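You operate a simulated robot arm through the tools that you are given. There is no shell and no other tool. Be economical: measure what you need, move in short steps, check, and stop when the job is done.

You are at the controls of a simulated robot arm. One attempt, no reset.

Task
Level the three toggles with the blue line; shut the clear cover again.

The check looks at the end state, three seconds after you hand in, the way a careful person would. Anything else that was tipped, shoved, dropped, spilled or broken makes it a failure. Lids that push on must go on centred and level and be pressed home; caps that screw on are set level and turned clockwise until they are tight.

Robot
A 7-joint arm with a four-finger gripper on a trunk, on a base that drives. Base frame: it is fixed to the floor where the robot stands at the start and does not move with it; the origin is under the middle of the robot, x ahead of it, y to its left, z up. Lengths are in m, angles in rad, forces in N, time in s.
Its first joint turns from -1.204 to 3.002 rad. Places, roughly: blue toggle [0.8, -0.2, 1.3]; clear cover [0.8, -0.1, 1.2]; red toggle [0.8, 0, 1.2]; yellow toggle [0.8, -0.1, 1.3]. Payload 3.67 kg.
Tool frame: the origin (TCP) lies between the finger pads and is the grasp point; the fingertips stand 0.028 m ahead of it; z points along the fingers, y is the line along which they close. The gripper opens to 0.112 m. The gripper's body begins 0.073 m behind the TCP.
Orientation is that of the tool frame in the base frame, as a unit quaternion [x, y, z, w]. With the fingers straight down and closing along the base's y, the tool's x points along the base's -x, its y along +y and its z along -z.

Tools
- The arm moves only by the tool nudge_tool. Its argument "targets" is a list of rows, each a list of 3 entries, a list of its own where there are three numbers: the shift along the tool's x, y, z in m, then the turn, a rotation vector about the tool's x, y, z in rad, then the opening, from 0 (shut) to 1 (fully open). In form: [[[dx, dy, dz], [wx, wy, wz], claw], ...]. A call has 1 to 12 rows; each row shifts and turns the commanded pose from where the row before left it, along the tool's axes as they then stand. Rows are played at 5 a second. More than 0.05 m and 0.15 rad between two rows, or a gripper value outside its range, and nothing of the call is played. Where a pose cannot be reached the arm comes as near as it can. A force on the tool above 90 N (or 10 N above the force at the start of the call, whichever is more), or a blocked arm, ends the call early, and 0.2 s more pass. Each finger halts on what it meets, pressing with about 40 N; the grip force reading is that of the motor and also rises with nothing between the fingers. The clock runs only during rows and for 0.2 s after the last one: add rows that do not move to give the fingers time. The reply holds the time, the measured pose of the TCP, the force on the tool along the base axes, the opening and the grip force, in the units named above and with some noise, with the torque about the TCP (base axes, N m) and any sound that the robot's microphone picked up, and new pictures: "pictures" is both (left out), scene, wrist or none.
- Cameras (640 x 400 px; columns grow to the right, rows downward): "scene" is now at [0.1411, -0.0141, 1.5461]; the picture's right is [-0.15, -0.99, -0.00], its down [-0.34, 0.05, -0.94] and it looks along [0.93, -0.14, -0.35] (base axes); focal length 276 px, centre (320, 200). "wrist" rides on the gripper at [0.06, -0.018, -0.104] in the tool frame; the picture's right is [0.29, 0.96, 0.00], its down [-0.80, 0.24, -0.55] and it looks along [-0.53, 0.16, 0.83] (tool axes); focal length 234 px, centre (320, 200). There is no depth. A picture from a camera that has moved, and an enlarged one, comes with that camera's place and axes in the base frame and with its lens.
- lift_body(by): slides the trunk up (or, below 0, down) by that many m; the arm and the scene camera ride with it, the base frame stays. It gives what a move gives, with no picture.
- roll_base(legs): drives the robot by 1 to 6 legs, each [ahead, turn to the left] in m and rad, along the robot's own axes; the way and the turn of a leg run together, so that a leg with both is an arc; at most 1.5 m and 3.142 rad a leg. The arm and the cameras ride along, it lands a little off, and it stops where it bumps. It gives what a move gives, and a new picture of the scene camera.
- head_to(pan, tilt): turns the head with the scene camera to pan (to the left, within 1.501 rad either way) and tilt (down, from -0.506 to 1.204), counted from straight ahead of the robot. It gives what a move gives, and a new picture of the scene camera.
- close_up(camera, box): a new picture of the part [left, top, right, bottom] of that camera's present view, enlarged. It takes no simulated time.
- hand_in(): hands the job in; it is judged then, once.

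Work in short steps. Places have to be worked out from the pictures, the camera data and where the tool is seen: move nearer, look again, correct. Check each grasp and each placing, and mend what went wrong. You have 120 turns and 260 pictures in all, those below and enlarged ones among them. Open the gripper and draw the arm clear of the work before you hand the job in, unless the task says otherwise; then end with one line.

The tools are called after "Request:" by a JSON object that holds its "name" and its "arguments". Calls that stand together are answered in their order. nudge_tool: Moves the arm, as the interface text tells. Its arguments: {"type":"object","properties":{"targets":{"type":"array"},"pictures":{"type":"string","enum":["both","scene","wrist","none"]}},"required":["targets"]} The other tools are called the same way: lift_body (by) slides the trunk up or down; roll_base (legs) drives the base; head_to (pan, tilt) turns the head that bears the scene camera; close_up (camera, box) takes an enlarged picture of a part of a camera's view; hand_in () hands the job in.

At the start:

```text
t: 0.0
tool_pos: [0.6297, -0.3785, 1.4081]
tool_rot: [0.0, 1.0, 0.0, 0.0]
wrist_force: [0.6, 0.4, -0.2]
ft_torque: [-0.04, -0.03, 0.0]
opening: 0.112
grip_force: 0.0
trunk travel left (down, up): [-0.65, 0.19]
robot x, y, heading: [-0.0024, -0.0021, -0.002]
head pan, tilt: [-0.15, 0.356]
```

scene: 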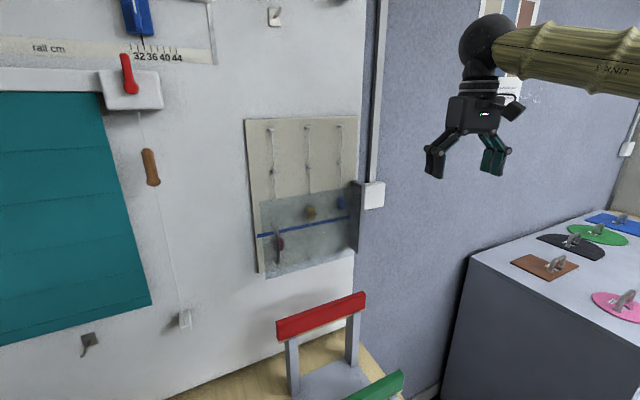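
wrist: 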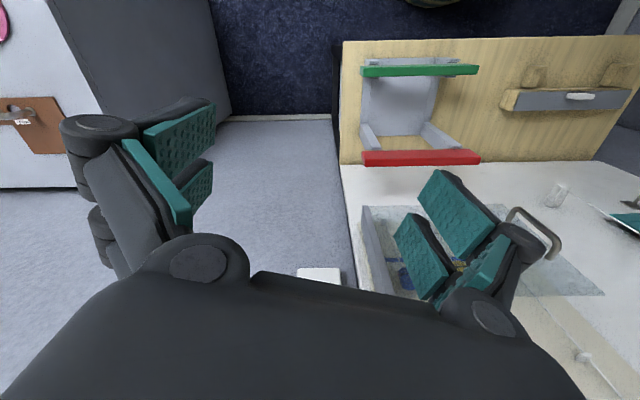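

The panel with three slots and a clear cover hangs on the wall; I'll enlarge it first.

Request:
{"name": "close_up", "arguments": {"camera": "scene", "box": [230, 105, 400, 285]}}

Request:
{"name": "close_up", "arguments": {"camera": "wrist", "box": [340, 140, 640, 400]}}

```text
2.22 times, centred on (315, 195) of scene
camera zoom: at [0.1411, -0.0141, 1.5461], right [-0.15, -0.99, 0.0], down [-0.34, 0.05, -0.94], along [0.93, -0.14, -0.35], focal length 612 px, centre (331, 211)
```

zoom: 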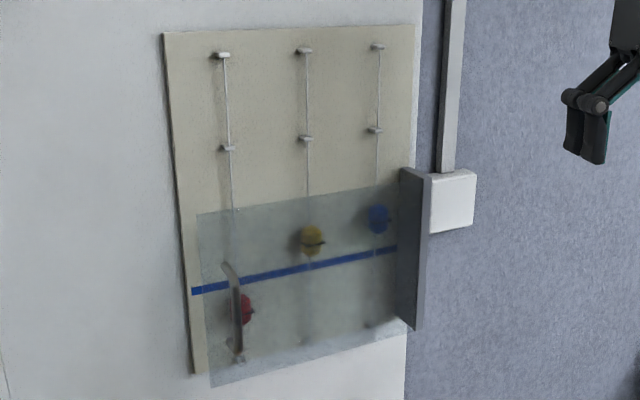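

```text
1.54 times, centred on (490, 270) of wrist
camera zoom: at [0.5697, -0.3972, 1.5118], right [-0.29, 0.96, 0.0], down [0.8, 0.24, 0.55], along [0.53, 0.16, -0.83], focal length 360 px, centre (58, 92)
```

zoom: 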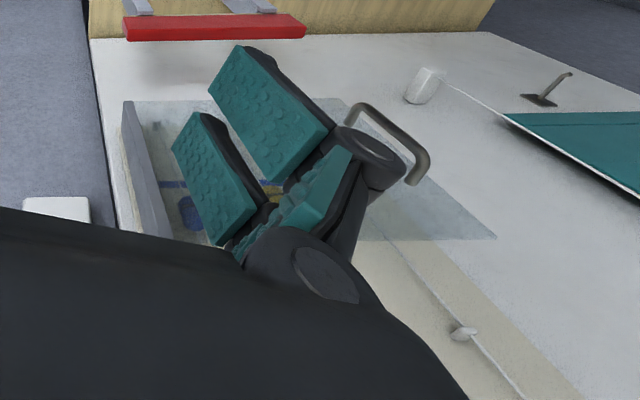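

The cover seems to stand around x≈0.72 in front of the panel (x≈0.8). I'll turn the gripper to point forward at the wall for the work and a better view.

Request:
{"name": "nudge_tool", "arguments": {"targets": [[[0.02, 0, 0], [0, -0.1428, 0], 1], [[0, 0, 0], [0, -0.1428, 0], 1], [[0, 0, 0], [0, -0.1428, 0], 1], [[0, 0, 0], [0, -0.1428, 0], 1], [[0, 0, 0], [0, -0.1428, 0], 1], [[0, 0, 0], [0, -0.1428, 0], 1], [[0, 0, 0], [0, -0.1428, 0], 1], [[0, 0, 0], [0, -0.1428, 0], 1], [[0, 0, 0], [0, -0.1428, 0], 1], [[0, 0, 0], [0, -0.1428, 0], 1], [[0, 0, 0], [0, -0.1428, 0], 1]]}}

```text
t: 2.4
tool_pos: [0.6124, -0.3795, 1.4083]
tool_rot: [0.001, 0.707, 0.0, 0.707]
wrist_force: [0.2, 0.0, -0.6]
ft_torque: [-0.02, 0.01, 0.03]
opening: 0.1118
grip_force: 0.0
trunk travel left (down, up): [-0.65, 0.19]
robot x, y, heading: [-0.0008, -0.002, 0.001]
head pan, tilt: [-0.15, 0.356]
camera scene: at [0.1414, -0.015, 1.5461], right [-0.15, -0.99, 0.0], down [-0.34, 0.05, -0.94], along [0.93, -0.14, -0.35], focal length 276 px, centre (320, 200)
camera wrist: at [0.5068, -0.3978, 1.3473], right [0.0, 0.96, -0.29], down [-0.55, 0.24, 0.8], along [0.83, 0.16, 0.53], focal length 234 px, centre (320, 200)
```

scene: 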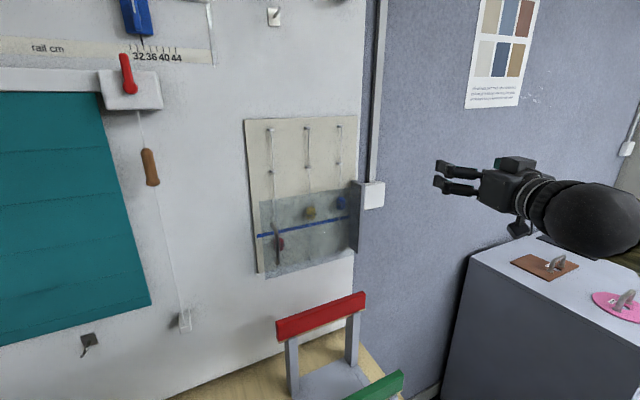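
wrist: 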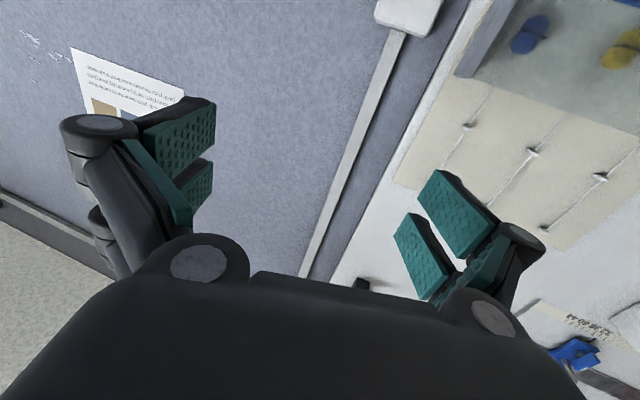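

The wrist camera sits below looking up; I'll roll half a turn so that it looks down on the panel from above.

Request:
{"name": "nudge_tool", "arguments": {"targets": [[[0, 0, 0], [0, 0, 0.1496], 1], [[0, 0, 0], [0, 0, 0.1496], 1], [[0, 0, 0], [0, 0, 0.1496], 1], [[0, 0, 0], [0, 0, 0.1496], 1], [[0, 0, 0], [0, 0, 0.1496], 1], [[0, 0, 0], [0, 0, 0.1496], 1], [[0, 0, 0], [0, 0, 0.1496], 1], [[0, 0, 0], [0, 0, 0.1496], 1], [[0, 0, 0], [0, 0, 0.1496], 1], [[0, 0, 0], [0, 0, 0.1496], 1], [[0, 0, 0], [0, 0, 0.1496], 1]], "pictures": "none"}}

Request:
{"name": "nudge_tool", "arguments": {"targets": [[[0, 0, 0], [0, 0, 0.1496], 1], [[0, 0, 0], [0, 0, 0.1496], 1], [[0, 0, 0], [0, 0, 0.1496], 1], [[0, 0, 0], [0, 0, 0.1496], 1], [[0, 0, 0], [0, 0, 0.1496], 1], [[0, 0, 0], [0, 0, 0.1496], 1], [[0, 0, 0], [0, 0, 0.1496], 1], [[0, 0, 0], [0, 0, 0.1496], 1], [[0, 0, 0], [0, 0, 0.1496], 1], [[0, 0, 0], [0, 0, 0.1496], 1]]}}

```text
t: 4.8
tool_pos: [0.6093, -0.3772, 1.4077]
tool_rot: [0.519, 0.48, 0.519, 0.481]
wrist_force: [0.2, 0.6, -0.2]
ft_torque: [0.02, -0.02, -0.02]
opening: 0.1122
grip_force: 0.1
trunk travel left (down, up): [-0.65, 0.19]
robot x, y, heading: [-0.0014, 0.0006, -0.001]
head pan, tilt: [-0.15, 0.356]
```

```text
t: 7.0
tool_pos: [0.6092, -0.3779, 1.4083]
tool_rot: [0.707, -0.001, 0.707, -0.001]
wrist_force: [0.7, 0.6, 0.7]
ft_torque: [0.0, 0.02, 0.0]
opening: 0.1121
grip_force: 0.1
trunk travel left (down, up): [-0.65, 0.19]
robot x, y, heading: [0.0015, 0.001, -0.007]
head pan, tilt: [-0.15, 0.356]
camera scene: at [0.141, -0.0142, 1.5461], right [-0.15, -0.99, 0.0], down [-0.34, 0.05, -0.94], along [0.93, -0.14, -0.35], focal length 276 px, centre (320, 200)
camera wrist: at [0.5054, -0.361, 1.4678], right [0.0, -0.96, 0.29], down [-0.55, -0.24, -0.8], along [0.83, -0.16, -0.53], focal length 234 px, centre (320, 200)
```

scene: 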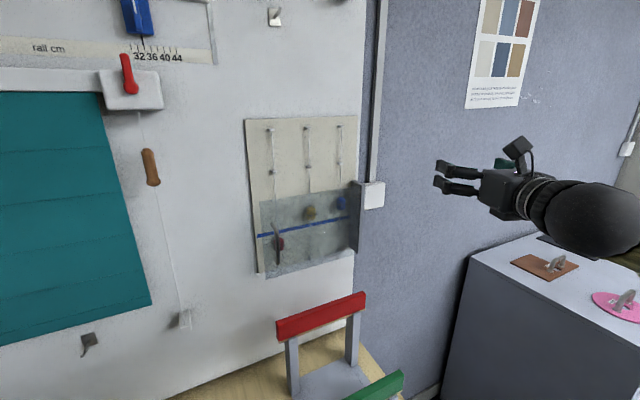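
wrist: 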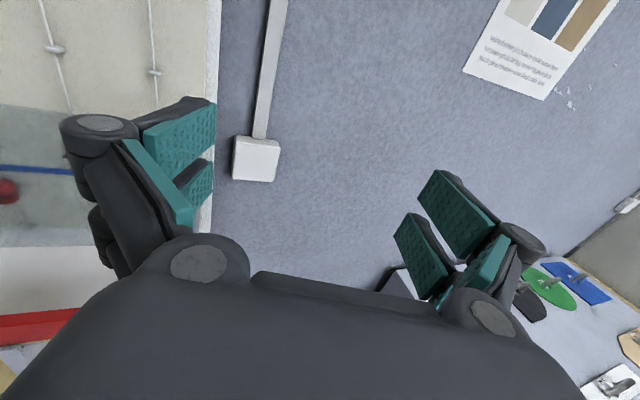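

The roll worked: tool x is up, y is base −y, z is forward. I move left to in front of the panel and look.

Request:
{"name": "nudge_tool", "arguments": {"targets": [[[0, -0.045, -0.01], [0, 0, 0], 1], [[0, -0.045, -0.01], [0, 0, 0], 1], [[0, -0.045, -0.01], [0, 0, 0], 1], [[0, -0.045, -0.01], [0, 0, 0], 1], [[0, -0.045, -0.01], [0, 0, 0], 1], [[0, -0.045, -0.01], [0, 0, 0], 1]]}}

Request:
{"name": "close_up", "arguments": {"camera": "wrist", "box": [120, 0, 520, 250]}}

```text
t: 8.4
tool_pos: [0.5783, -0.1071, 1.4307]
tool_rot: [0.708, 0.001, 0.706, 0.002]
wrist_force: [0.3, 1.3, -0.6]
ft_torque: [0.01, -0.02, -0.03]
opening: 0.1119
grip_force: 0.0
out of reach, approached as far as the arm can: row 2, 3, 4
trunk travel left (down, up): [-0.65, 0.19]
robot x, y, heading: [0.0024, -0.0048, -0.004]
head pan, tilt: [-0.15, 0.356]
camera scene: at [0.1416, -0.0106, 1.546], right [-0.15, -0.99, 0.0], down [-0.34, 0.05, -0.94], along [0.93, -0.14, -0.35], focal length 276 px, centre (320, 200)
camera wrist: at [0.475, -0.0894, 1.491], right [0.0, -0.96, 0.29], down [-0.56, -0.24, -0.8], along [0.83, -0.16, -0.53], focal length 234 px, centre (320, 200)
```

scene: 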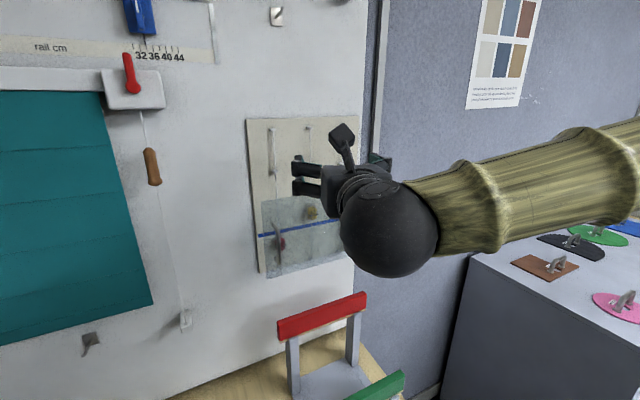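
wrist: 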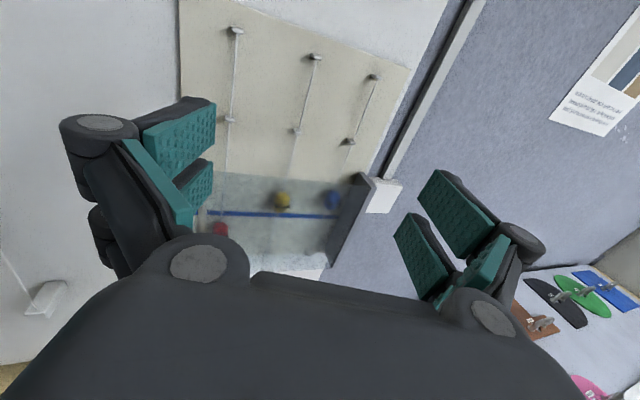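

```text
1.60 times, centred on (320, 125) of wrist
camera zoom: at [0.475, -0.0894, 1.491], right [0.0, -0.96, 0.29], down [-0.56, -0.24, -0.8], along [0.83, -0.16, -0.53], focal length 375 px, centre (320, 320)
```

zoom: 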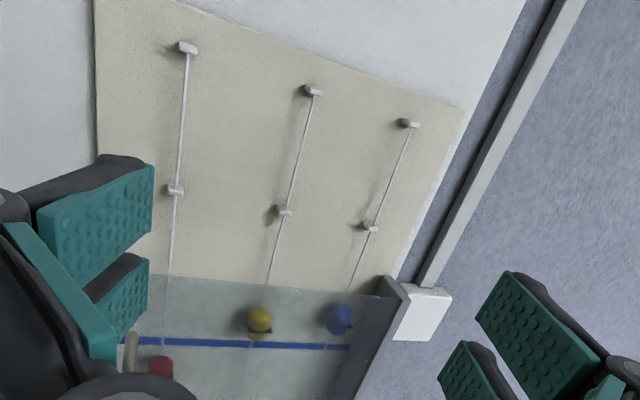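

The cover may be a door hinged at the right post with a handle at left. I'll raise and shift left to see the handle and its depth.

Request:
{"name": "nudge_tool", "arguments": {"targets": [[[0.03, -0.04, 0], [0, 0, 0], 1], [[0.03, -0.04, 0], [0, 0.1, 0], 1], [[0.02, -0.04, 0], [0, 0.1, 0], 1], [[0, -0.04, 0], [0, 0.1, 0], 1]]}}

Request:
{"name": "close_up", "arguments": {"camera": "wrist", "box": [180, 0, 500, 260]}}

```text
t: 9.4
tool_pos: [0.5811, 0.0539, 1.5082]
tool_rot: [0.593, 0.001, 0.805, 0.001]
wrist_force: [0.5, 1.1, -1.5]
ft_torque: [0.04, -0.02, -0.05]
opening: 0.1118
grip_force: 0.0
trunk travel left (down, up): [-0.65, 0.19]
robot x, y, heading: [0.0003, -0.0022, 0.003]
head pan, tilt: [-0.15, 0.356]
camera scene: at [0.1426, -0.009, 1.546], right [-0.15, -0.99, 0.0], down [-0.35, 0.05, -0.94], along [0.93, -0.14, -0.35], focal length 276 px, centre (320, 200)
camera wrist: at [0.464, 0.0712, 1.535], right [-0.09, -0.96, 0.28], down [-0.29, -0.24, -0.92], along [0.95, -0.16, -0.26], focal length 234 px, centre (320, 200)
```

scene: 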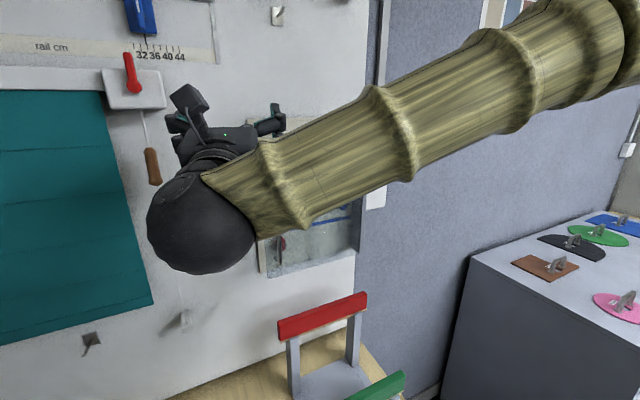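
wrist: 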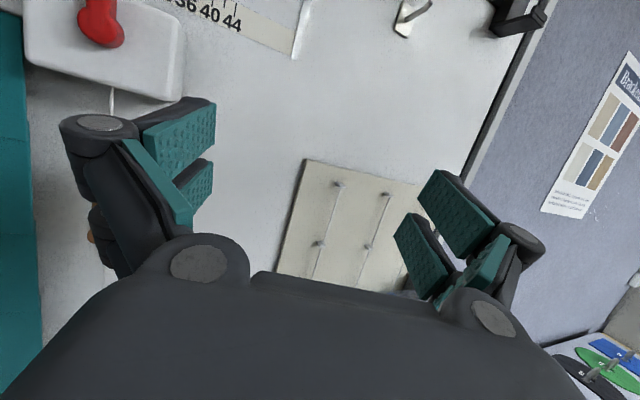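

```text
1.54 times, centred on (340, 130) of wrist
camera zoom: at [0.464, 0.0712, 1.535], right [-0.09, -0.96, 0.28], down [-0.29, -0.24, -0.92], along [0.95, -0.16, -0.26], focal length 360 px, centre (289, 308)
```

zoom: 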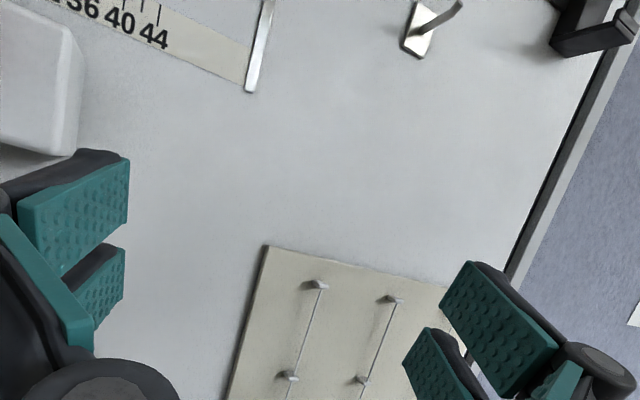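

Pitched the wrong way; reverse it and pitch down.

Request:
{"name": "nudge_tool", "arguments": {"targets": [[[0, 0, 0], [0, -0.145, 0], 1], [[0, 0, 0], [0, -0.145, 0], 1], [[0, 0, 0], [0, -0.145, 0], 1], [[0, 0, 0], [0, -0.145, 0], 1], [[0, 0, 0], [0, -0.145, 0], 1]]}}

Request:
{"name": "close_up", "arguments": {"camera": "wrist", "box": [180, 0, 500, 260]}}

```text
t: 10.6
tool_pos: [0.5789, 0.05, 1.5096]
tool_rot: [0.841, 0.0, 0.541, 0.0]
wrist_force: [-0.3, 1.1, 0.4]
ft_torque: [0.01, 0.0, 0.02]
opening: 0.1118
grip_force: 0.1
trunk travel left (down, up): [-0.65, 0.19]
robot x, y, heading: [-0.0044, 0.0009, 0.002]
head pan, tilt: [-0.15, 0.356]
camera scene: at [0.1411, -0.0137, 1.546], right [-0.15, -0.99, 0.0], down [-0.34, 0.05, -0.94], along [0.93, -0.14, -0.35], focal length 276 px, centre (320, 200)
camera wrist: at [0.5081, 0.0674, 1.6068], right [0.12, -0.96, 0.26], down [-0.83, -0.24, -0.5], along [0.54, -0.16, -0.83], focal length 234 px, centre (320, 200)
```

scene: 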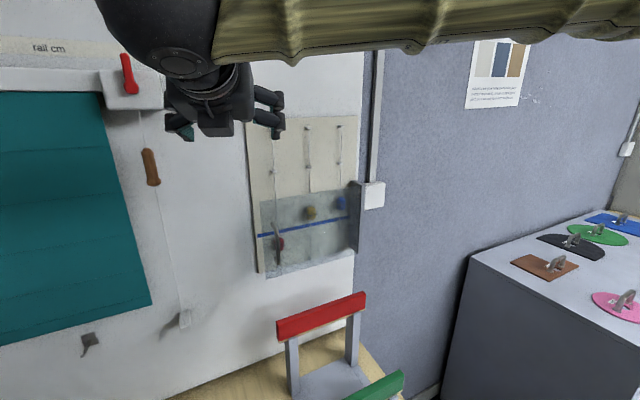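
wrist: 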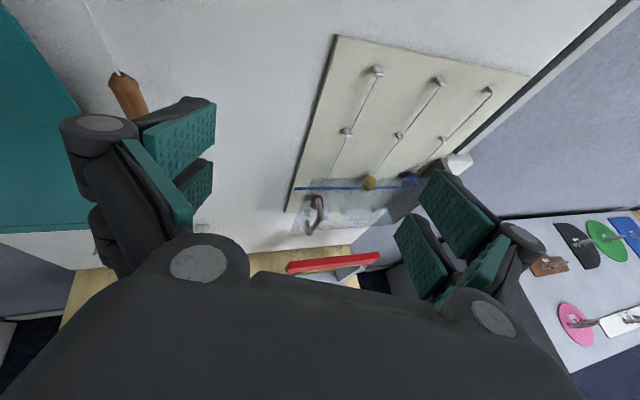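

```text
1.54 times, centred on (340, 130) of wrist
camera zoom: at [0.5081, 0.0674, 1.6068], right [0.12, -0.96, 0.26], down [-0.83, -0.24, -0.5], along [0.54, -0.16, -0.83], focal length 360 px, centre (289, 308)
```

zoom: 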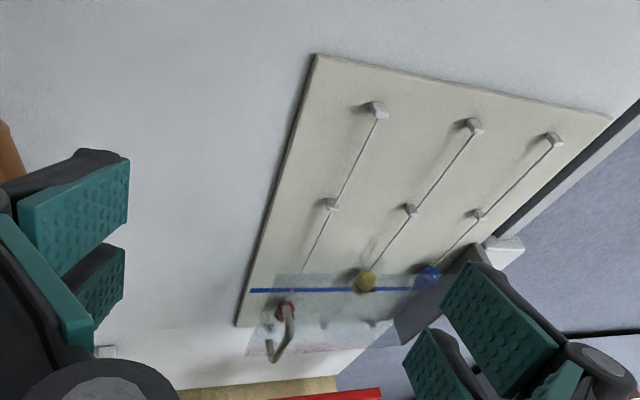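

Request:
{"name": "close_up", "arguments": {"camera": "wrist", "box": [280, 150, 440, 250]}}

Request:
{"name": "close_up", "arguments": {"camera": "scene", "box": [245, 170, 373, 290]}}

```text
4.00 times, centred on (360, 200) of wrist
camera zoom: at [0.5081, 0.0674, 1.6068], right [0.12, -0.96, 0.26], down [-0.83, -0.24, -0.5], along [0.54, -0.16, -0.83], focal length 937 px, centre (160, 200)
```

zoom: 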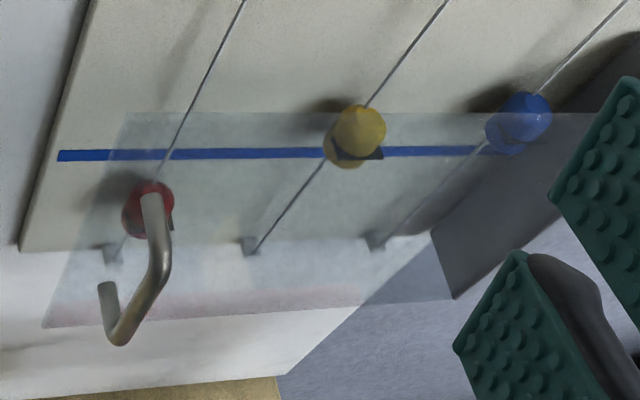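

```text
3.33 times, centred on (309, 230) of scene
camera zoom: at [0.1411, -0.0137, 1.546], right [-0.15, -0.99, 0.0], down [-0.34, 0.05, -0.94], along [0.93, -0.14, -0.35], focal length 918 px, centre (357, 100)
```

zoom: 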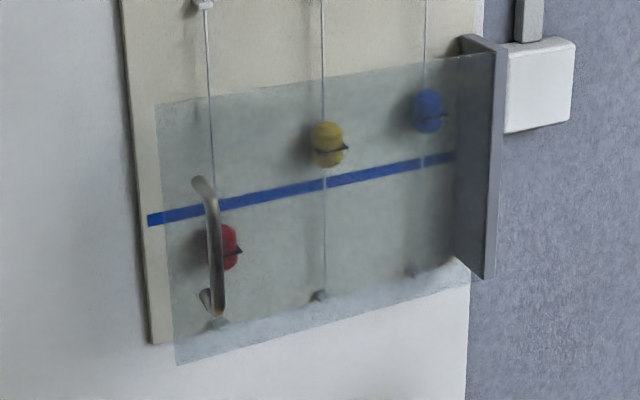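

The geometry works out: the panel is yawed (~0.307 rad; its left edge is at x≈0.77 and its right edge at ≈0.85). The cover is parallel, about 5.6 cm in front, and hinged on the right flange near (0.80,−0.225). The handle bar is at (0.698,−0.003), z 1.18–1.27. The blue line is at z≈1.225. I back the base off a little for swing room and level and yaw the tool.

Request:
{"name": "roll_base", "arguments": {"legs": [[-0.15, 0]]}}

Request:
{"name": "nudge_tool", "arguments": {"targets": [[[0, 0, 0], [0, 0.14, 0], 1], [[0, 0, 0], [0, 0.14, 0], 1], [[0, 0, 0], [0, 0.145, 0], 1], [[-0.04, 0, 0], [0.1, 0, 0], 1], [[-0.04, 0, 0], [0.1, 0, 0], 1], [[-0.04, 0, 0], [0.107, 0, 0], 1]]}}

```text
t: 11.9
tool_pos: [0.4294, 0.0533, 1.51]
tool_rot: [0.84, 0.001, 0.542, -0.001]
wrist_force: [-1.3, -0.6, 0.5]
ft_torque: [0.0, -0.01, 0.02]
opening: 0.1117
grip_force: 0.1
trunk travel left (down, up): [-0.65, 0.19]
robot x, y, heading: [-0.1444, 0.0006, 0.007]
head pan, tilt: [-0.15, 0.356]
camera scene: at [-0.0077, -0.0135, 1.5463], right [-0.15, -0.99, 0.0], down [-0.34, 0.05, -0.94], along [0.93, -0.14, -0.35], focal length 276 px, centre (320, 200)
```

scene: 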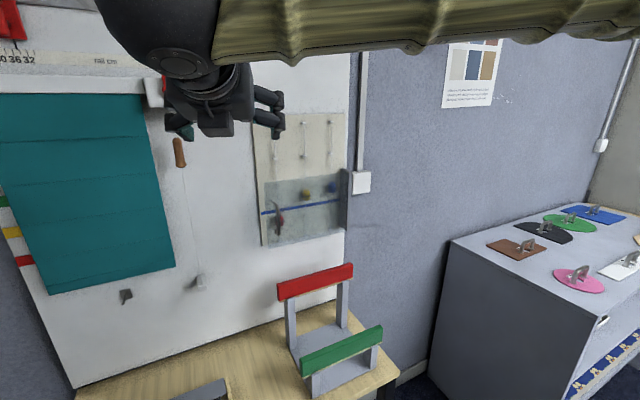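

```text
t: 13.3
tool_pos: [0.4338, 0.0473, 1.3871]
tool_rot: [0.699, 0.108, 0.698, -0.111]
wrist_force: [-0.1, -0.8, -0.5]
ft_torque: [0.0, -0.02, 0.09]
opening: 0.112
grip_force: 0.1
trunk travel left (down, up): [-0.65, 0.19]
robot x, y, heading: [-0.1461, 0.0042, 0.004]
head pan, tilt: [-0.15, 0.356]
camera scene: at [-0.0032, -0.0165, 1.5459], right [-0.15, -0.99, 0.0], down [-0.35, 0.05, -0.94], along [0.93, -0.14, -0.35], focal length 276 px, centre (320, 200)
camera wrist: at [0.3291, 0.0308, 1.4467], right [0.29, -0.91, 0.28], down [-0.45, -0.4, -0.8], along [0.84, 0.1, -0.53], focal length 234 px, centre (320, 200)
```

scene: 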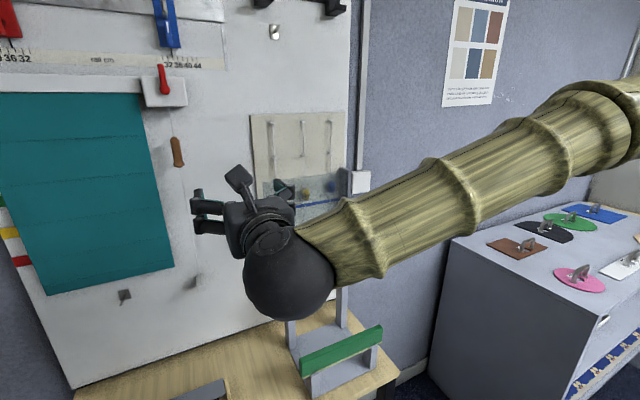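
wrist: 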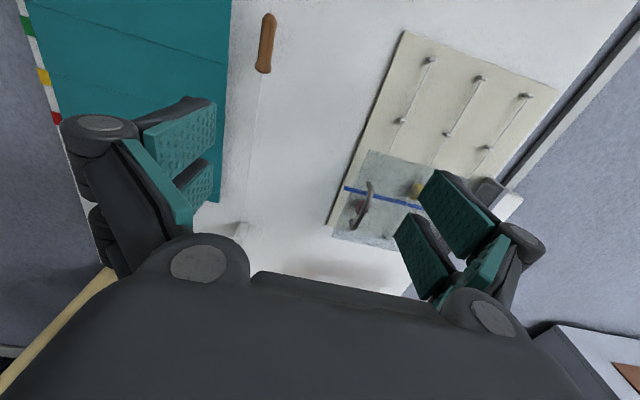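

Tool yaw matches the panel. I move to a standoff about 12 cm in front of the handle bar.

Request:
{"name": "nudge_tool", "arguments": {"targets": [[[-0.04, 0.032, 0.029], [0, 0, 0], 0.8], [[-0.04, 0.032, 0.029], [0, 0, 0], 0.6], [[-0.04, 0.032, 0.029], [0, 0, 0], 0.6], [[-0.04, 0.031, 0.03], [0, 0, 0], 0.6], [[0, 0, 0], [0, 0, 0], 0.6]]}}

Request:
{"name": "close_up", "arguments": {"camera": "wrist", "box": [200, 50, 440, 250]}}

```text
refused: row 1 steps farther than a row can; nothing moved
```

```text
2.00 times, centred on (320, 150) of wrist
camera zoom: at [0.3291, 0.0308, 1.4467], right [0.29, -0.91, 0.28], down [-0.45, -0.4, -0.8], along [0.84, 0.1, -0.53], focal length 468 px, centre (320, 300)
```

zoom: 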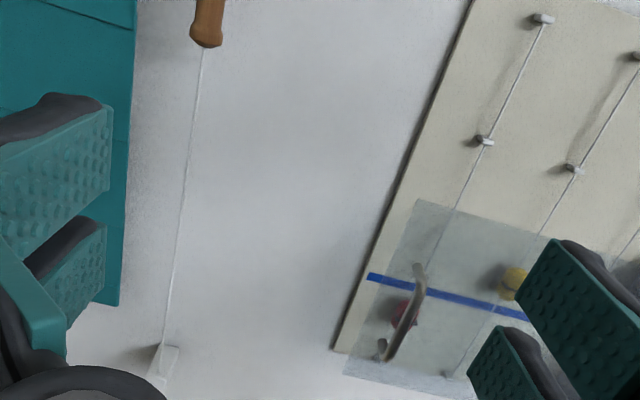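

Step norm was too large; I split it.

Request:
{"name": "nudge_tool", "arguments": {"targets": [[[-0.03, 0.025, 0.02], [0, 0, 0], 0.8], [[-0.03, 0.025, 0.02], [0, 0, 0], 0.6], [[-0.03, 0.025, 0.02], [0, 0, 0], 0.6], [[-0.03, 0.025, 0.02], [0, 0, 0], 0.6], [[-0.03, 0.025, 0.02], [0, 0, 0], 0.6], [[-0.01, 0.002, 0.017], [0, 0, 0], 0.6], [[0, 0, 0], [0, 0, 0], 0.6]]}}

Request:
{"name": "close_up", "arguments": {"camera": "wrist", "box": [200, 50, 440, 250]}}

```text
t: 14.9
tool_pos: [0.5801, -0.0347, 1.2276]
tool_rot: [0.699, 0.109, 0.699, -0.109]
wrist_force: [0.0, -0.7, -0.3]
ft_torque: [-0.05, -0.02, 0.01]
opening: 0.0676
grip_force: 0.1
trunk travel left (down, up): [-0.65, 0.19]
robot x, y, heading: [-0.1471, 0.0, 0.002]
head pan, tilt: [-0.15, 0.356]
camera scene: at [-0.0056, -0.014, 1.5461], right [-0.15, -0.99, 0.0], down [-0.34, 0.05, -0.94], along [0.93, -0.14, -0.35], focal length 276 px, centre (320, 200)
camera wrist: at [0.4748, -0.0503, 1.2866], right [0.29, -0.91, 0.29], down [-0.45, -0.4, -0.8], along [0.84, 0.1, -0.53], focal length 234 px, centre (320, 200)
```

scene: 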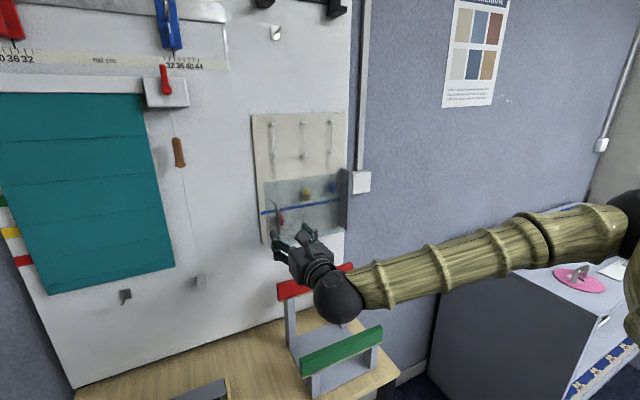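
wrist: 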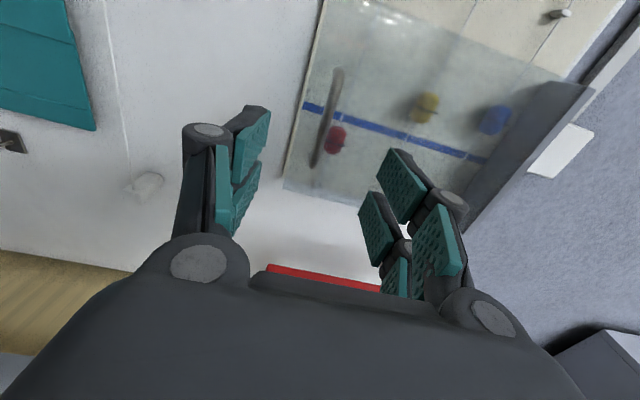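

```text
2.00 times, centred on (320, 150) of wrist
camera zoom: at [0.4748, -0.0503, 1.2866], right [0.29, -0.91, 0.29], down [-0.45, -0.4, -0.8], along [0.84, 0.1, -0.53], focal length 468 px, centre (320, 300)
```

zoom: 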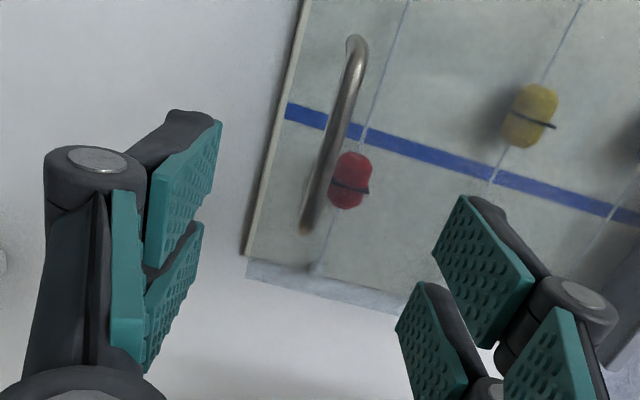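

The wrist view confirms the bar position. I go in to the bar, watching force.

Request:
{"name": "nudge_tool", "arguments": {"targets": [[[0, 0.005, 0.03], [0, 0, 0], 0.6], [[0, 0, 0.03], [0, 0, 0], 0.6], [[0, 0, 0.03], [0, 0, 0], 0.6], [[0, 0, 0.02], [0, 0, 0], 0.6], [[0, 0, 0], [0, 0, 0], 0.6]]}}

Request:
{"name": "close_up", "arguments": {"camera": "wrist", "box": [200, 50, 440, 250]}}

```text
t: 16.1
tool_pos: [0.6878, -0.0045, 1.2285]
tool_rot: [0.699, 0.109, 0.699, -0.108]
wrist_force: [-0.8, -0.5, 0.2]
ft_torque: [0.02, -0.01, 0.01]
opening: 0.0675
grip_force: 0.1
trunk travel left (down, up): [-0.65, 0.19]
robot x, y, heading: [-0.1475, 0.0006, 0.006]
head pan, tilt: [-0.15, 0.356]
camera scene: at [-0.0056, -0.0139, 1.5461], right [-0.15, -0.99, 0.0], down [-0.34, 0.05, -0.94], along [0.93, -0.14, -0.35], focal length 276 px, centre (320, 200)
camera wrist: at [0.5828, -0.0208, 1.288], right [0.29, -0.91, 0.29], down [-0.45, -0.4, -0.8], along [0.84, 0.1, -0.53], focal length 234 px, centre (320, 200)
```

scene: 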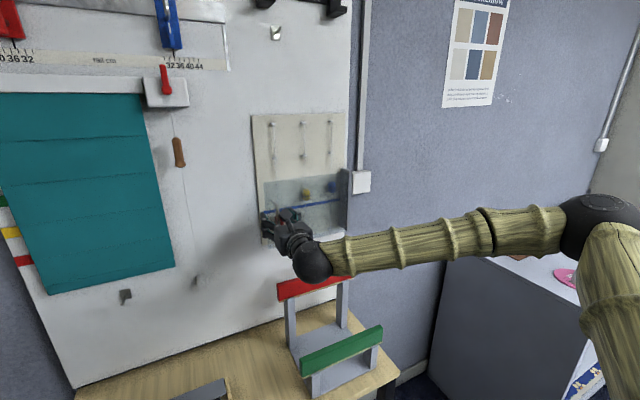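
wrist: 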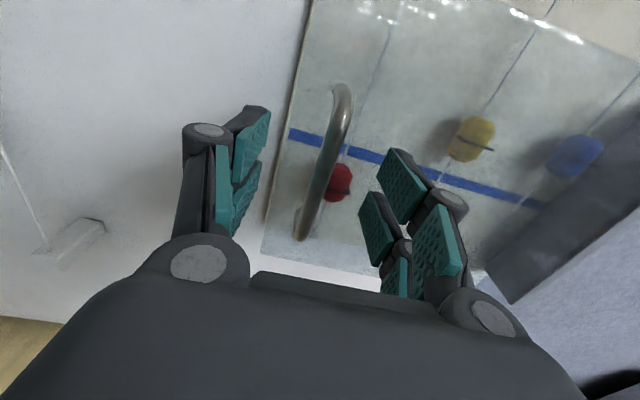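

```text
2.00 times, centred on (320, 150) of wrist
camera zoom: at [0.5828, -0.0208, 1.288], right [0.29, -0.91, 0.29], down [-0.45, -0.4, -0.8], along [0.84, 0.1, -0.53], focal length 468 px, centre (320, 300)
```

zoom: 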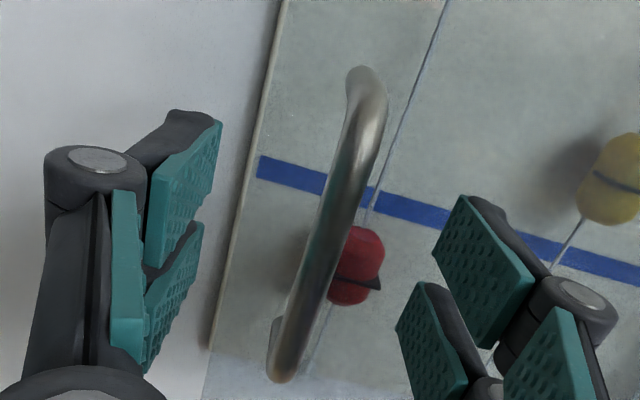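

Bar is centred between the fingers. Close on it.

Request:
{"name": "nudge_tool", "arguments": {"targets": [[[0, 0, 0], [0, 0, 0], 0.3], [[0, 0, 0], [0, 0, 0], 0], [[0, 0, 0], [0, 0, 0], 0], [[0, 0, 0], [0, 0, 0], 0]], "pictures": "wrist"}}

```text
t: 17.1
tool_pos: [0.6884, -0.005, 1.229]
tool_rot: [0.699, 0.109, 0.699, -0.109]
wrist_force: [0.3, -0.8, 0.4]
ft_torque: [-0.05, -0.07, 0.03]
opening: 0.0091
grip_force: 44.7
trunk travel left (down, up): [-0.65, 0.19]
robot x, y, heading: [-0.1444, -0.002, 0.004]
head pan, tilt: [-0.15, 0.356]
camera wrist: at [0.5829, -0.0207, 1.288], right [0.29, -0.91, 0.29], down [-0.45, -0.4, -0.8], along [0.84, 0.1, -0.53], focal length 234 px, centre (320, 200)
```

wrist: 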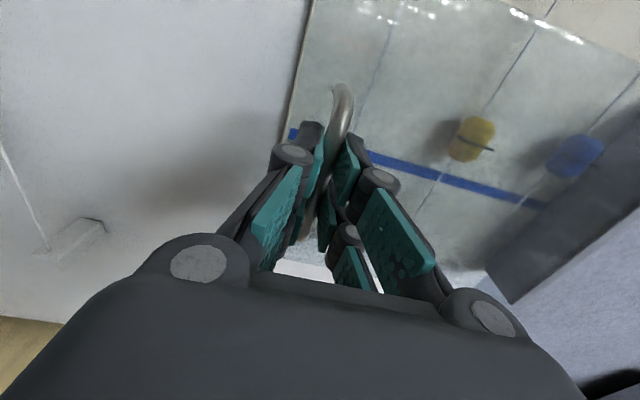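

Gripped the bar. Swing it open about the hinge with rigid arc steps of 0.1 rad, 3 rows first.

Request:
{"name": "nudge_tool", "arguments": {"targets": [[[0, 0.0052, -0.0241], [0.1, 0, 0], 0], [[0, 0.0052, -0.0241], [0.1, 0, 0], 0], [[0, 0.0052, -0.0241], [0.1, 0, 0], 0]]}}

```text
t: 17.9
tool_pos: [0.6325, -0.0598, 1.229]
tool_rot: [0.675, 0.208, 0.675, -0.214]
wrist_force: [25.8, -20.9, 0.5]
ft_torque: [-1.81, 0.29, -0.28]
opening: 0.0092
grip_force: 45.5
trunk travel left (down, up): [-0.65, 0.19]
robot x, y, heading: [-0.1458, 0.0027, 0.003]
head pan, tilt: [-0.15, 0.356]
camera scene: at [-0.0011, -0.0292, 1.5465], right [-0.15, -0.99, -0.01], down [-0.35, 0.06, -0.94], along [0.93, -0.13, -0.35], focal length 276 px, centre (320, 200)
camera wrist: at [0.5376, -0.106, 1.2877], right [0.55, -0.79, 0.28], down [-0.32, -0.51, -0.8], along [0.77, 0.35, -0.53], focal length 234 px, centre (320, 200)
```

scene: 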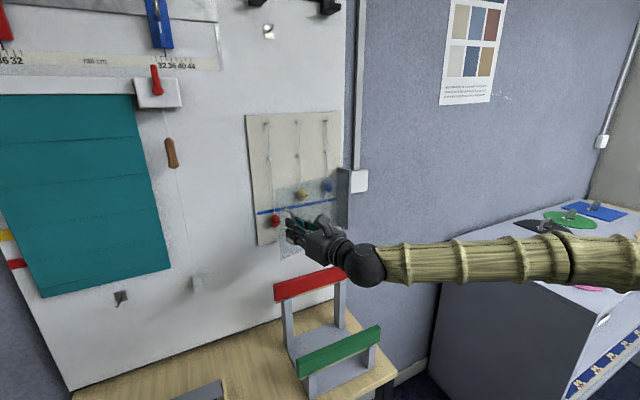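
wrist: 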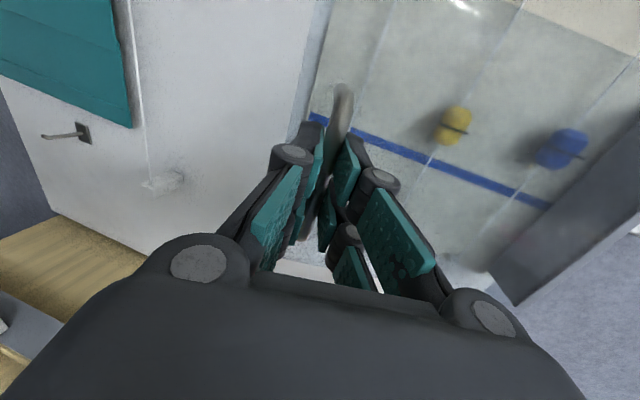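

The door swings; a radial pull of ~33 N toward the hinge says my radius is slightly large. I correct inward and continue.

Request:
{"name": "nudge_tool", "arguments": {"targets": [[[0, 0.008, 0], [0, 0, 0], 0], [[0, 0.0065, -0.0235], [0.1, 0, 0], 0], [[0, 0.0065, -0.0235], [0.1, 0, 0], 0]]}}

```text
t: 18.8
tool_pos: [0.6109, -0.0981, 1.2289]
tool_rot: [0.651, 0.276, 0.65, -0.277]
wrist_force: [30.3, -18.1, -1.6]
ft_torque: [-1.56, 0.42, -0.3]
opening: 0.0088
grip_force: 45.4
trunk travel left (down, up): [-0.65, 0.19]
robot x, y, heading: [-0.1449, -0.001, 0.006]
head pan, tilt: [-0.15, 0.356]
camera scene: at [-0.0001, -0.0268, 1.5462], right [-0.15, -0.99, -0.01], down [-0.35, 0.06, -0.94], along [0.93, -0.13, -0.35], focal length 276 px, centre (320, 200)
camera wrist: at [0.5254, -0.1618, 1.288], right [0.69, -0.66, 0.28], down [-0.21, -0.56, -0.8], along [0.69, 0.49, -0.53], focal length 234 px, centre (320, 200)
```

scene: 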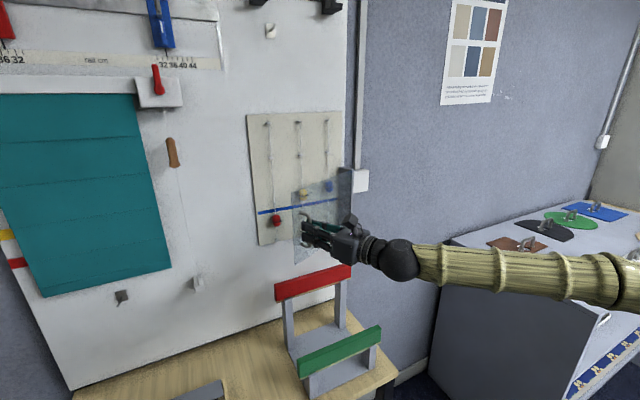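
wrist: 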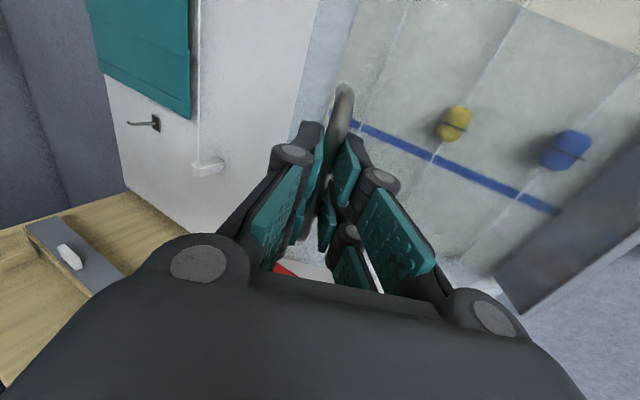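

Request:
{"name": "nudge_tool", "arguments": {"targets": [[[0, 0.012, 0], [0, 0, 0], 0], [[0, 0, 0], [0, 0, 0], 0]], "pictures": "none"}}

```text
t: 19.4
tool_pos: [0.6133, -0.0941, 1.2281]
tool_rot: [0.651, 0.282, 0.647, -0.28]
wrist_force: [-3.8, 3.4, -13.6]
ft_torque: [-0.86, 0.96, 0.13]
opening: 0.0091
grip_force: 45.4
trunk travel left (down, up): [-0.65, 0.19]
robot x, y, heading: [-0.1479, 0.0016, 0.001]
head pan, tilt: [-0.15, 0.356]
```

Force relaxed. Continue the swing with the corrected hinge.

Request:
{"name": "nudge_tool", "arguments": {"targets": [[[0, 0.0094, -0.0243], [0.12, 0, 0], 0], [[0, 0.0094, -0.0243], [0.12, 0, 0], 0], [[0, 0.0094, -0.0243], [0.12, 0, 0], 0], [[0, 0, 0], [0, 0, 0], 0]]}}

```text
t: 20.4
tool_pos: [0.5875, -0.1703, 1.2307]
tool_rot: [0.588, 0.393, 0.588, -0.392]
wrist_force: [-47.3, 11.4, -34.2]
ft_torque: [-0.21, 0.63, 0.53]
opening: 0.0094
grip_force: 45.2
trunk travel left (down, up): [-0.65, 0.19]
robot x, y, heading: [-0.1451, 0.0031, 0.003]
head pan, tilt: [-0.15, 0.356]
camera scene: at [-0.009, -0.0127, 1.5463], right [-0.15, -0.99, 0.0], down [-0.34, 0.05, -0.94], along [0.93, -0.14, -0.35], focal length 276 px, centre (320, 200)
camera wrist: at [0.5297, -0.2614, 1.2915], right [0.88, -0.37, 0.29], down [0.01, -0.6, -0.8], along [0.47, 0.71, -0.53], focal length 234 px, centre (320, 200)
```

scene: 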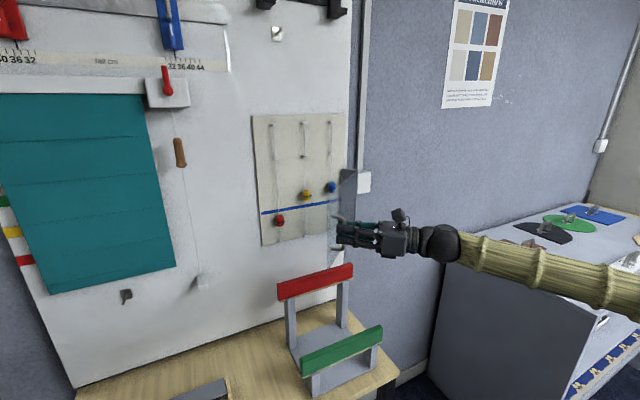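
wrist: 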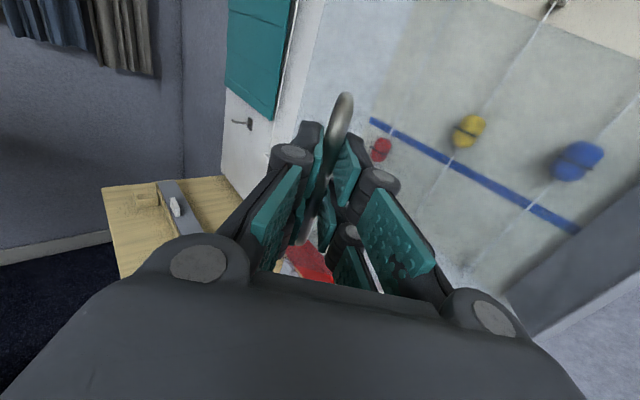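

The door is open ~50°. Radial and vertical forces are building, so I release the bar and see whether the cover stays put.

Request:
{"name": "nudge_tool", "arguments": {"targets": [[[0, -0.012, 0], [0, 0, 0], 0], [[0, 0, 0], [0, 0, 0], 0.3], [[0, 0, 0], [0, 0, 0], 0.5], [[0, 0, 0], [0, 0, 0], 0.5], [[0, 0, -0.03], [0, 0, 0], 0.5], [[0, 0, -0.03], [0, 0, 0], 0.5]]}}

```text
t: 21.8
tool_pos: [0.5561, -0.2241, 1.2301]
tool_rot: [0.589, 0.39, 0.59, -0.391]
wrist_force: [0.7, 1.4, -0.5]
ft_torque: [0.02, 0.03, -0.02]
opening: 0.0562
grip_force: 0.0
trunk travel left (down, up): [-0.65, 0.19]
robot x, y, heading: [-0.1439, 0.0006, 0.002]
head pan, tilt: [-0.15, 0.356]
camera scene: at [-0.0054, -0.0145, 1.5461], right [-0.15, -0.99, 0.0], down [-0.34, 0.05, -0.94], along [0.93, -0.14, -0.35], focal length 276 px, centre (320, 200)
camera wrist: at [0.4984, -0.3141, 1.289], right [0.88, -0.37, 0.29], down [0.01, -0.6, -0.8], along [0.47, 0.71, -0.53], focal length 234 px, centre (320, 200)
```

scene: 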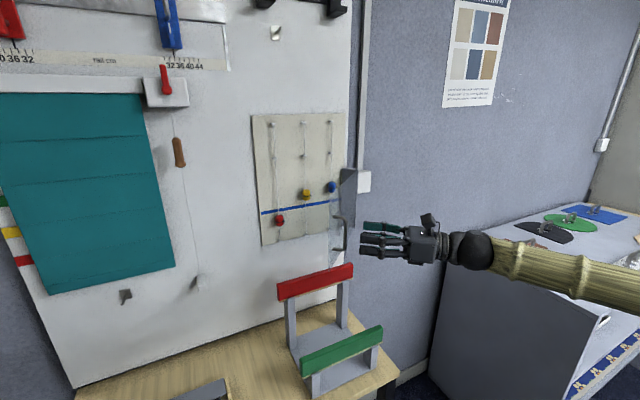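
wrist: 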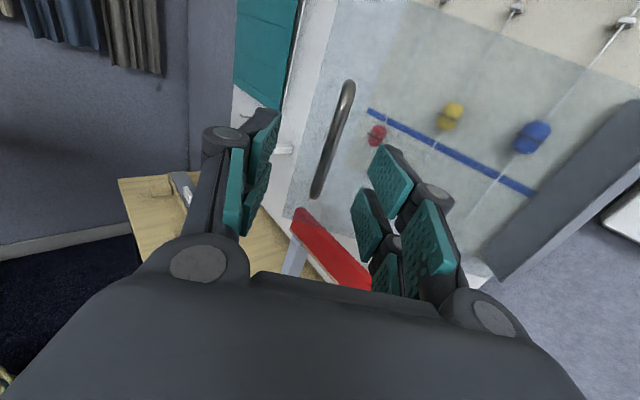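

The cover stays open. Back away, yaw the tool back to forward, then I'll go round to push it wider from inside.

Request:
{"name": "nudge_tool", "arguments": {"targets": [[[0, 0, -0.04], [0, 0, 0], 0.5], [[0, -0.04, -0.025], [0, 0, 0], 0.3], [[0, -0.04, -0.02], [-0.14, 0, 0], 0], [[0, 0, -0.02], [-0.148, 0, 0], 0], [[0, 0, 0], [-0.148, 0, 0], 0], [[0, 0, 0], [-0.148, 0, 0], 0], [[0, 0, 0], [-0.148, 0, 0], 0], [[0, 0, 0], [-0.148, 0, 0], 0], [[0, 0, 0], [-0.148, 0, 0], 0], [[0, 0, 0], [-0.148, 0, 0], 0]]}}

```text
t: 24.1
tool_pos: [0.4664, -0.3415, 1.4005]
tool_rot: [0.592, 0.019, 0.805, -0.034]
wrist_force: [-0.6, 0.4, -0.1]
ft_torque: [0.0, 0.02, -0.02]
opening: 0.0
grip_force: 35.3
out of reach, approached as far as the arm can: row 5, 6, 7, 8, 9, 10
trunk travel left (down, up): [-0.65, 0.19]
robot x, y, heading: [-0.1438, -0.0023, -0.001]
head pan, tilt: [-0.15, 0.356]
stopped in row 10: the arm was blocked; the commanded pose is now the measured one
camera scene: at [-0.0066, -0.014, 1.5463], right [-0.15, -0.99, 0.0], down [-0.34, 0.05, -0.94], along [0.93, -0.14, -0.35], focal length 276 px, centre (320, 200)
camera wrist: at [0.3481, -0.3333, 1.4261], right [-0.01, -0.96, 0.27], down [-0.27, -0.25, -0.93], along [0.96, -0.09, -0.26], focal length 234 px, centre (320, 200)
```

scene: 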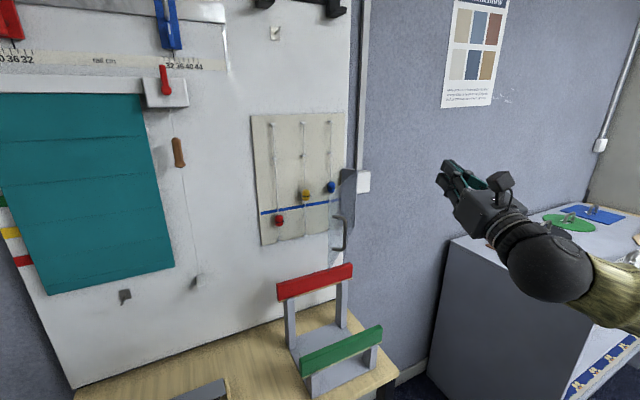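
wrist: 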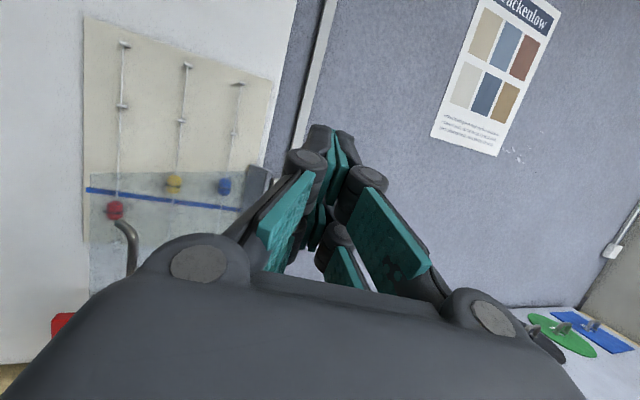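

The arm drifted near its limit, but it's free. I fix the pitch and travel above the cover to the left.

Request:
{"name": "nudge_tool", "arguments": {"targets": [[[0.02, 0, 0], [0, -0.15, 0], 0], [[0.02, 0, 0], [-0.07, -0.15, 0], 0], [[0.01, -0.045, 0], [0, 0, 0], 0], [[0, -0.045, 0], [0, 0, 0], 0], [[0, -0.045, 0], [0, 0, 0], 0], [[0, -0.045, 0], [0, 0, 0], 0], [[0, -0.045, 0], [0, 0, 0], 0], [[0, -0.045, 0], [0, 0, 0], 0], [[0, -0.045, 0], [0, 0, 0], 0], [[0, -0.045, 0], [0, 0, 0], 0]]}}

```text
refused: row 2 steps farther than a row can; nothing moved
```

Request:
{"name": "nudge_tool", "arguments": {"targets": [[[0.02, 0, 0], [0, -0.15, 0], 0], [[0.02, 0, 0], [0, -0.15, 0], 0], [[0.01, -0.045, 0], [-0.07, 0, 0], 0], [[0, -0.045, 0], [0, 0, 0], 0], [[0, -0.045, 0], [0, 0, 0], 0], [[0, -0.045, 0], [0, 0, 0], 0], [[0, -0.045, 0], [0, 0, 0], 0], [[0, -0.045, 0], [0, 0, 0], 0], [[0, -0.045, 0], [0, 0, 0], 0], [[0, -0.045, 0], [0, 0, 0], 0]]}}

```text
t: 26.4
tool_pos: [0.4531, 0.0194, 1.4522]
tool_rot: [0.707, -0.001, 0.707, -0.003]
wrist_force: [-0.2, 0.8, -0.4]
ft_torque: [-0.01, -0.05, -0.08]
opening: 0.0
grip_force: 35.6
trunk travel left (down, up): [-0.65, 0.19]
robot x, y, heading: [-0.1475, 0.001, 0.005]
head pan, tilt: [-0.15, 0.356]
camera scene: at [-0.0054, -0.01, 1.5461], right [-0.15, -0.99, 0.0], down [-0.34, 0.05, -0.94], along [0.93, -0.14, -0.35], focal length 276 px, centre (320, 200)
camera wrist: at [0.349, 0.0361, 1.5121], right [0.0, -0.96, 0.28], down [-0.55, -0.24, -0.8], along [0.83, -0.15, -0.53], focal length 234 px, centre (320, 200)
```

scene: 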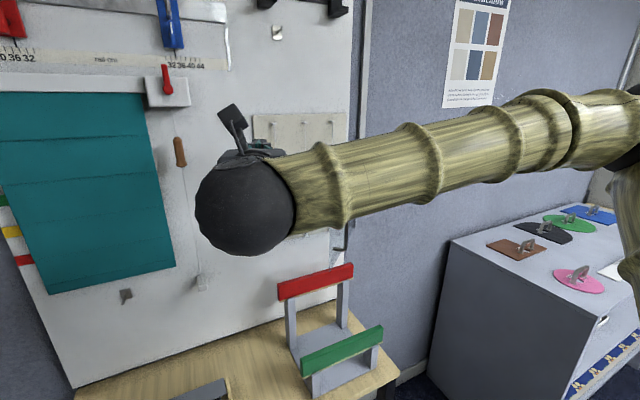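
wrist: 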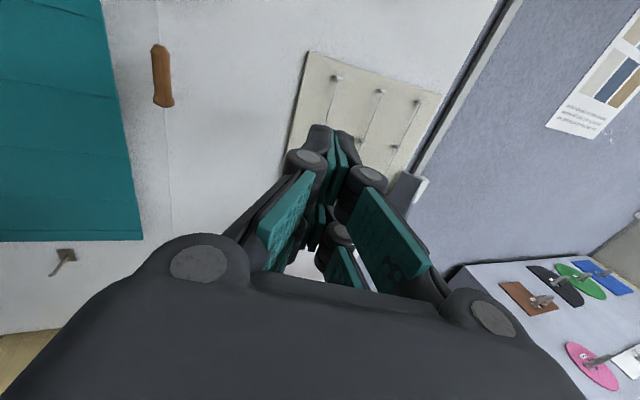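

Lower and go forward just left of the open cover, then sweep right with closed fingers.

Request:
{"name": "nudge_tool", "arguments": {"targets": [[[-0.045, 0, 0], [0, 0, 0], 0], [[-0.045, 0, 0], [0, 0, 0], 0], [[-0.045, 0, 0], [0, 0, 0], 0], [[-0.045, 0, 0], [0, 0, 0], 0], [[-0.02, 0, 0.04], [0, 0, 0], 0], [[0, 0, 0.045], [0, 0, 0], 0], [[0, 0, 0.045], [-0.1, 0, 0], 0], [[0, 0, 0.045], [-0.1, 0, 0], 0]]}}

```text
t: 28.1
tool_pos: [0.6288, 0.0149, 1.2472]
tool_rot: [0.704, -0.073, 0.703, 0.066]
wrist_force: [-1.0, 0.4, 0.4]
ft_torque: [-0.03, 0.02, -0.02]
opening: 0.0
grip_force: 35.7
trunk travel left (down, up): [-0.65, 0.19]
robot x, y, heading: [-0.1467, 0.002, 0.001]
head pan, tilt: [-0.15, 0.356]
camera scene: at [-0.0044, -0.0138, 1.5459], right [-0.15, -0.99, 0.0], down [-0.35, 0.05, -0.94], along [0.93, -0.14, -0.35], focal length 276 px, centre (320, 200)
camera wrist: at [0.5302, 0.0513, 1.3079], right [-0.19, -0.94, 0.28], down [-0.59, -0.12, -0.8], along [0.79, -0.31, -0.53], focal length 234 px, centre (320, 200)
```

scene: 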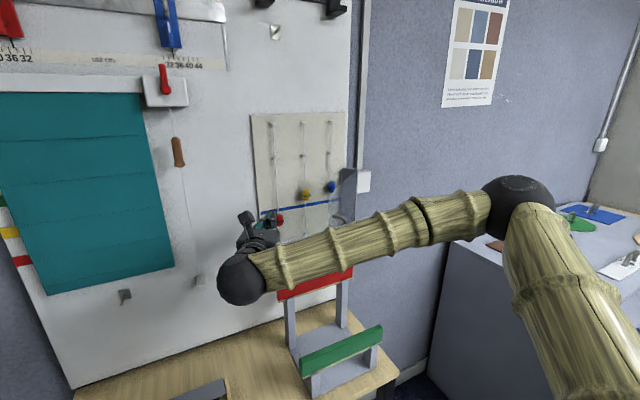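
wrist: 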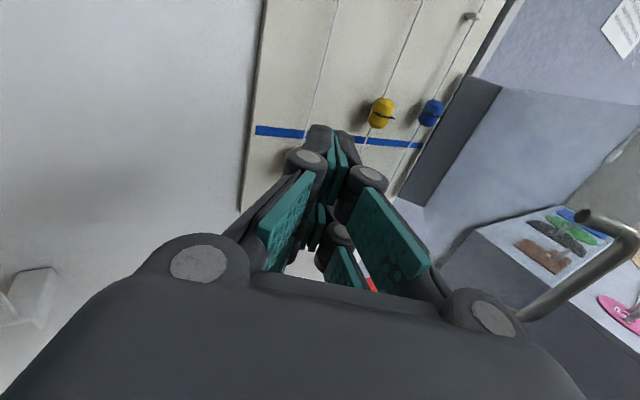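

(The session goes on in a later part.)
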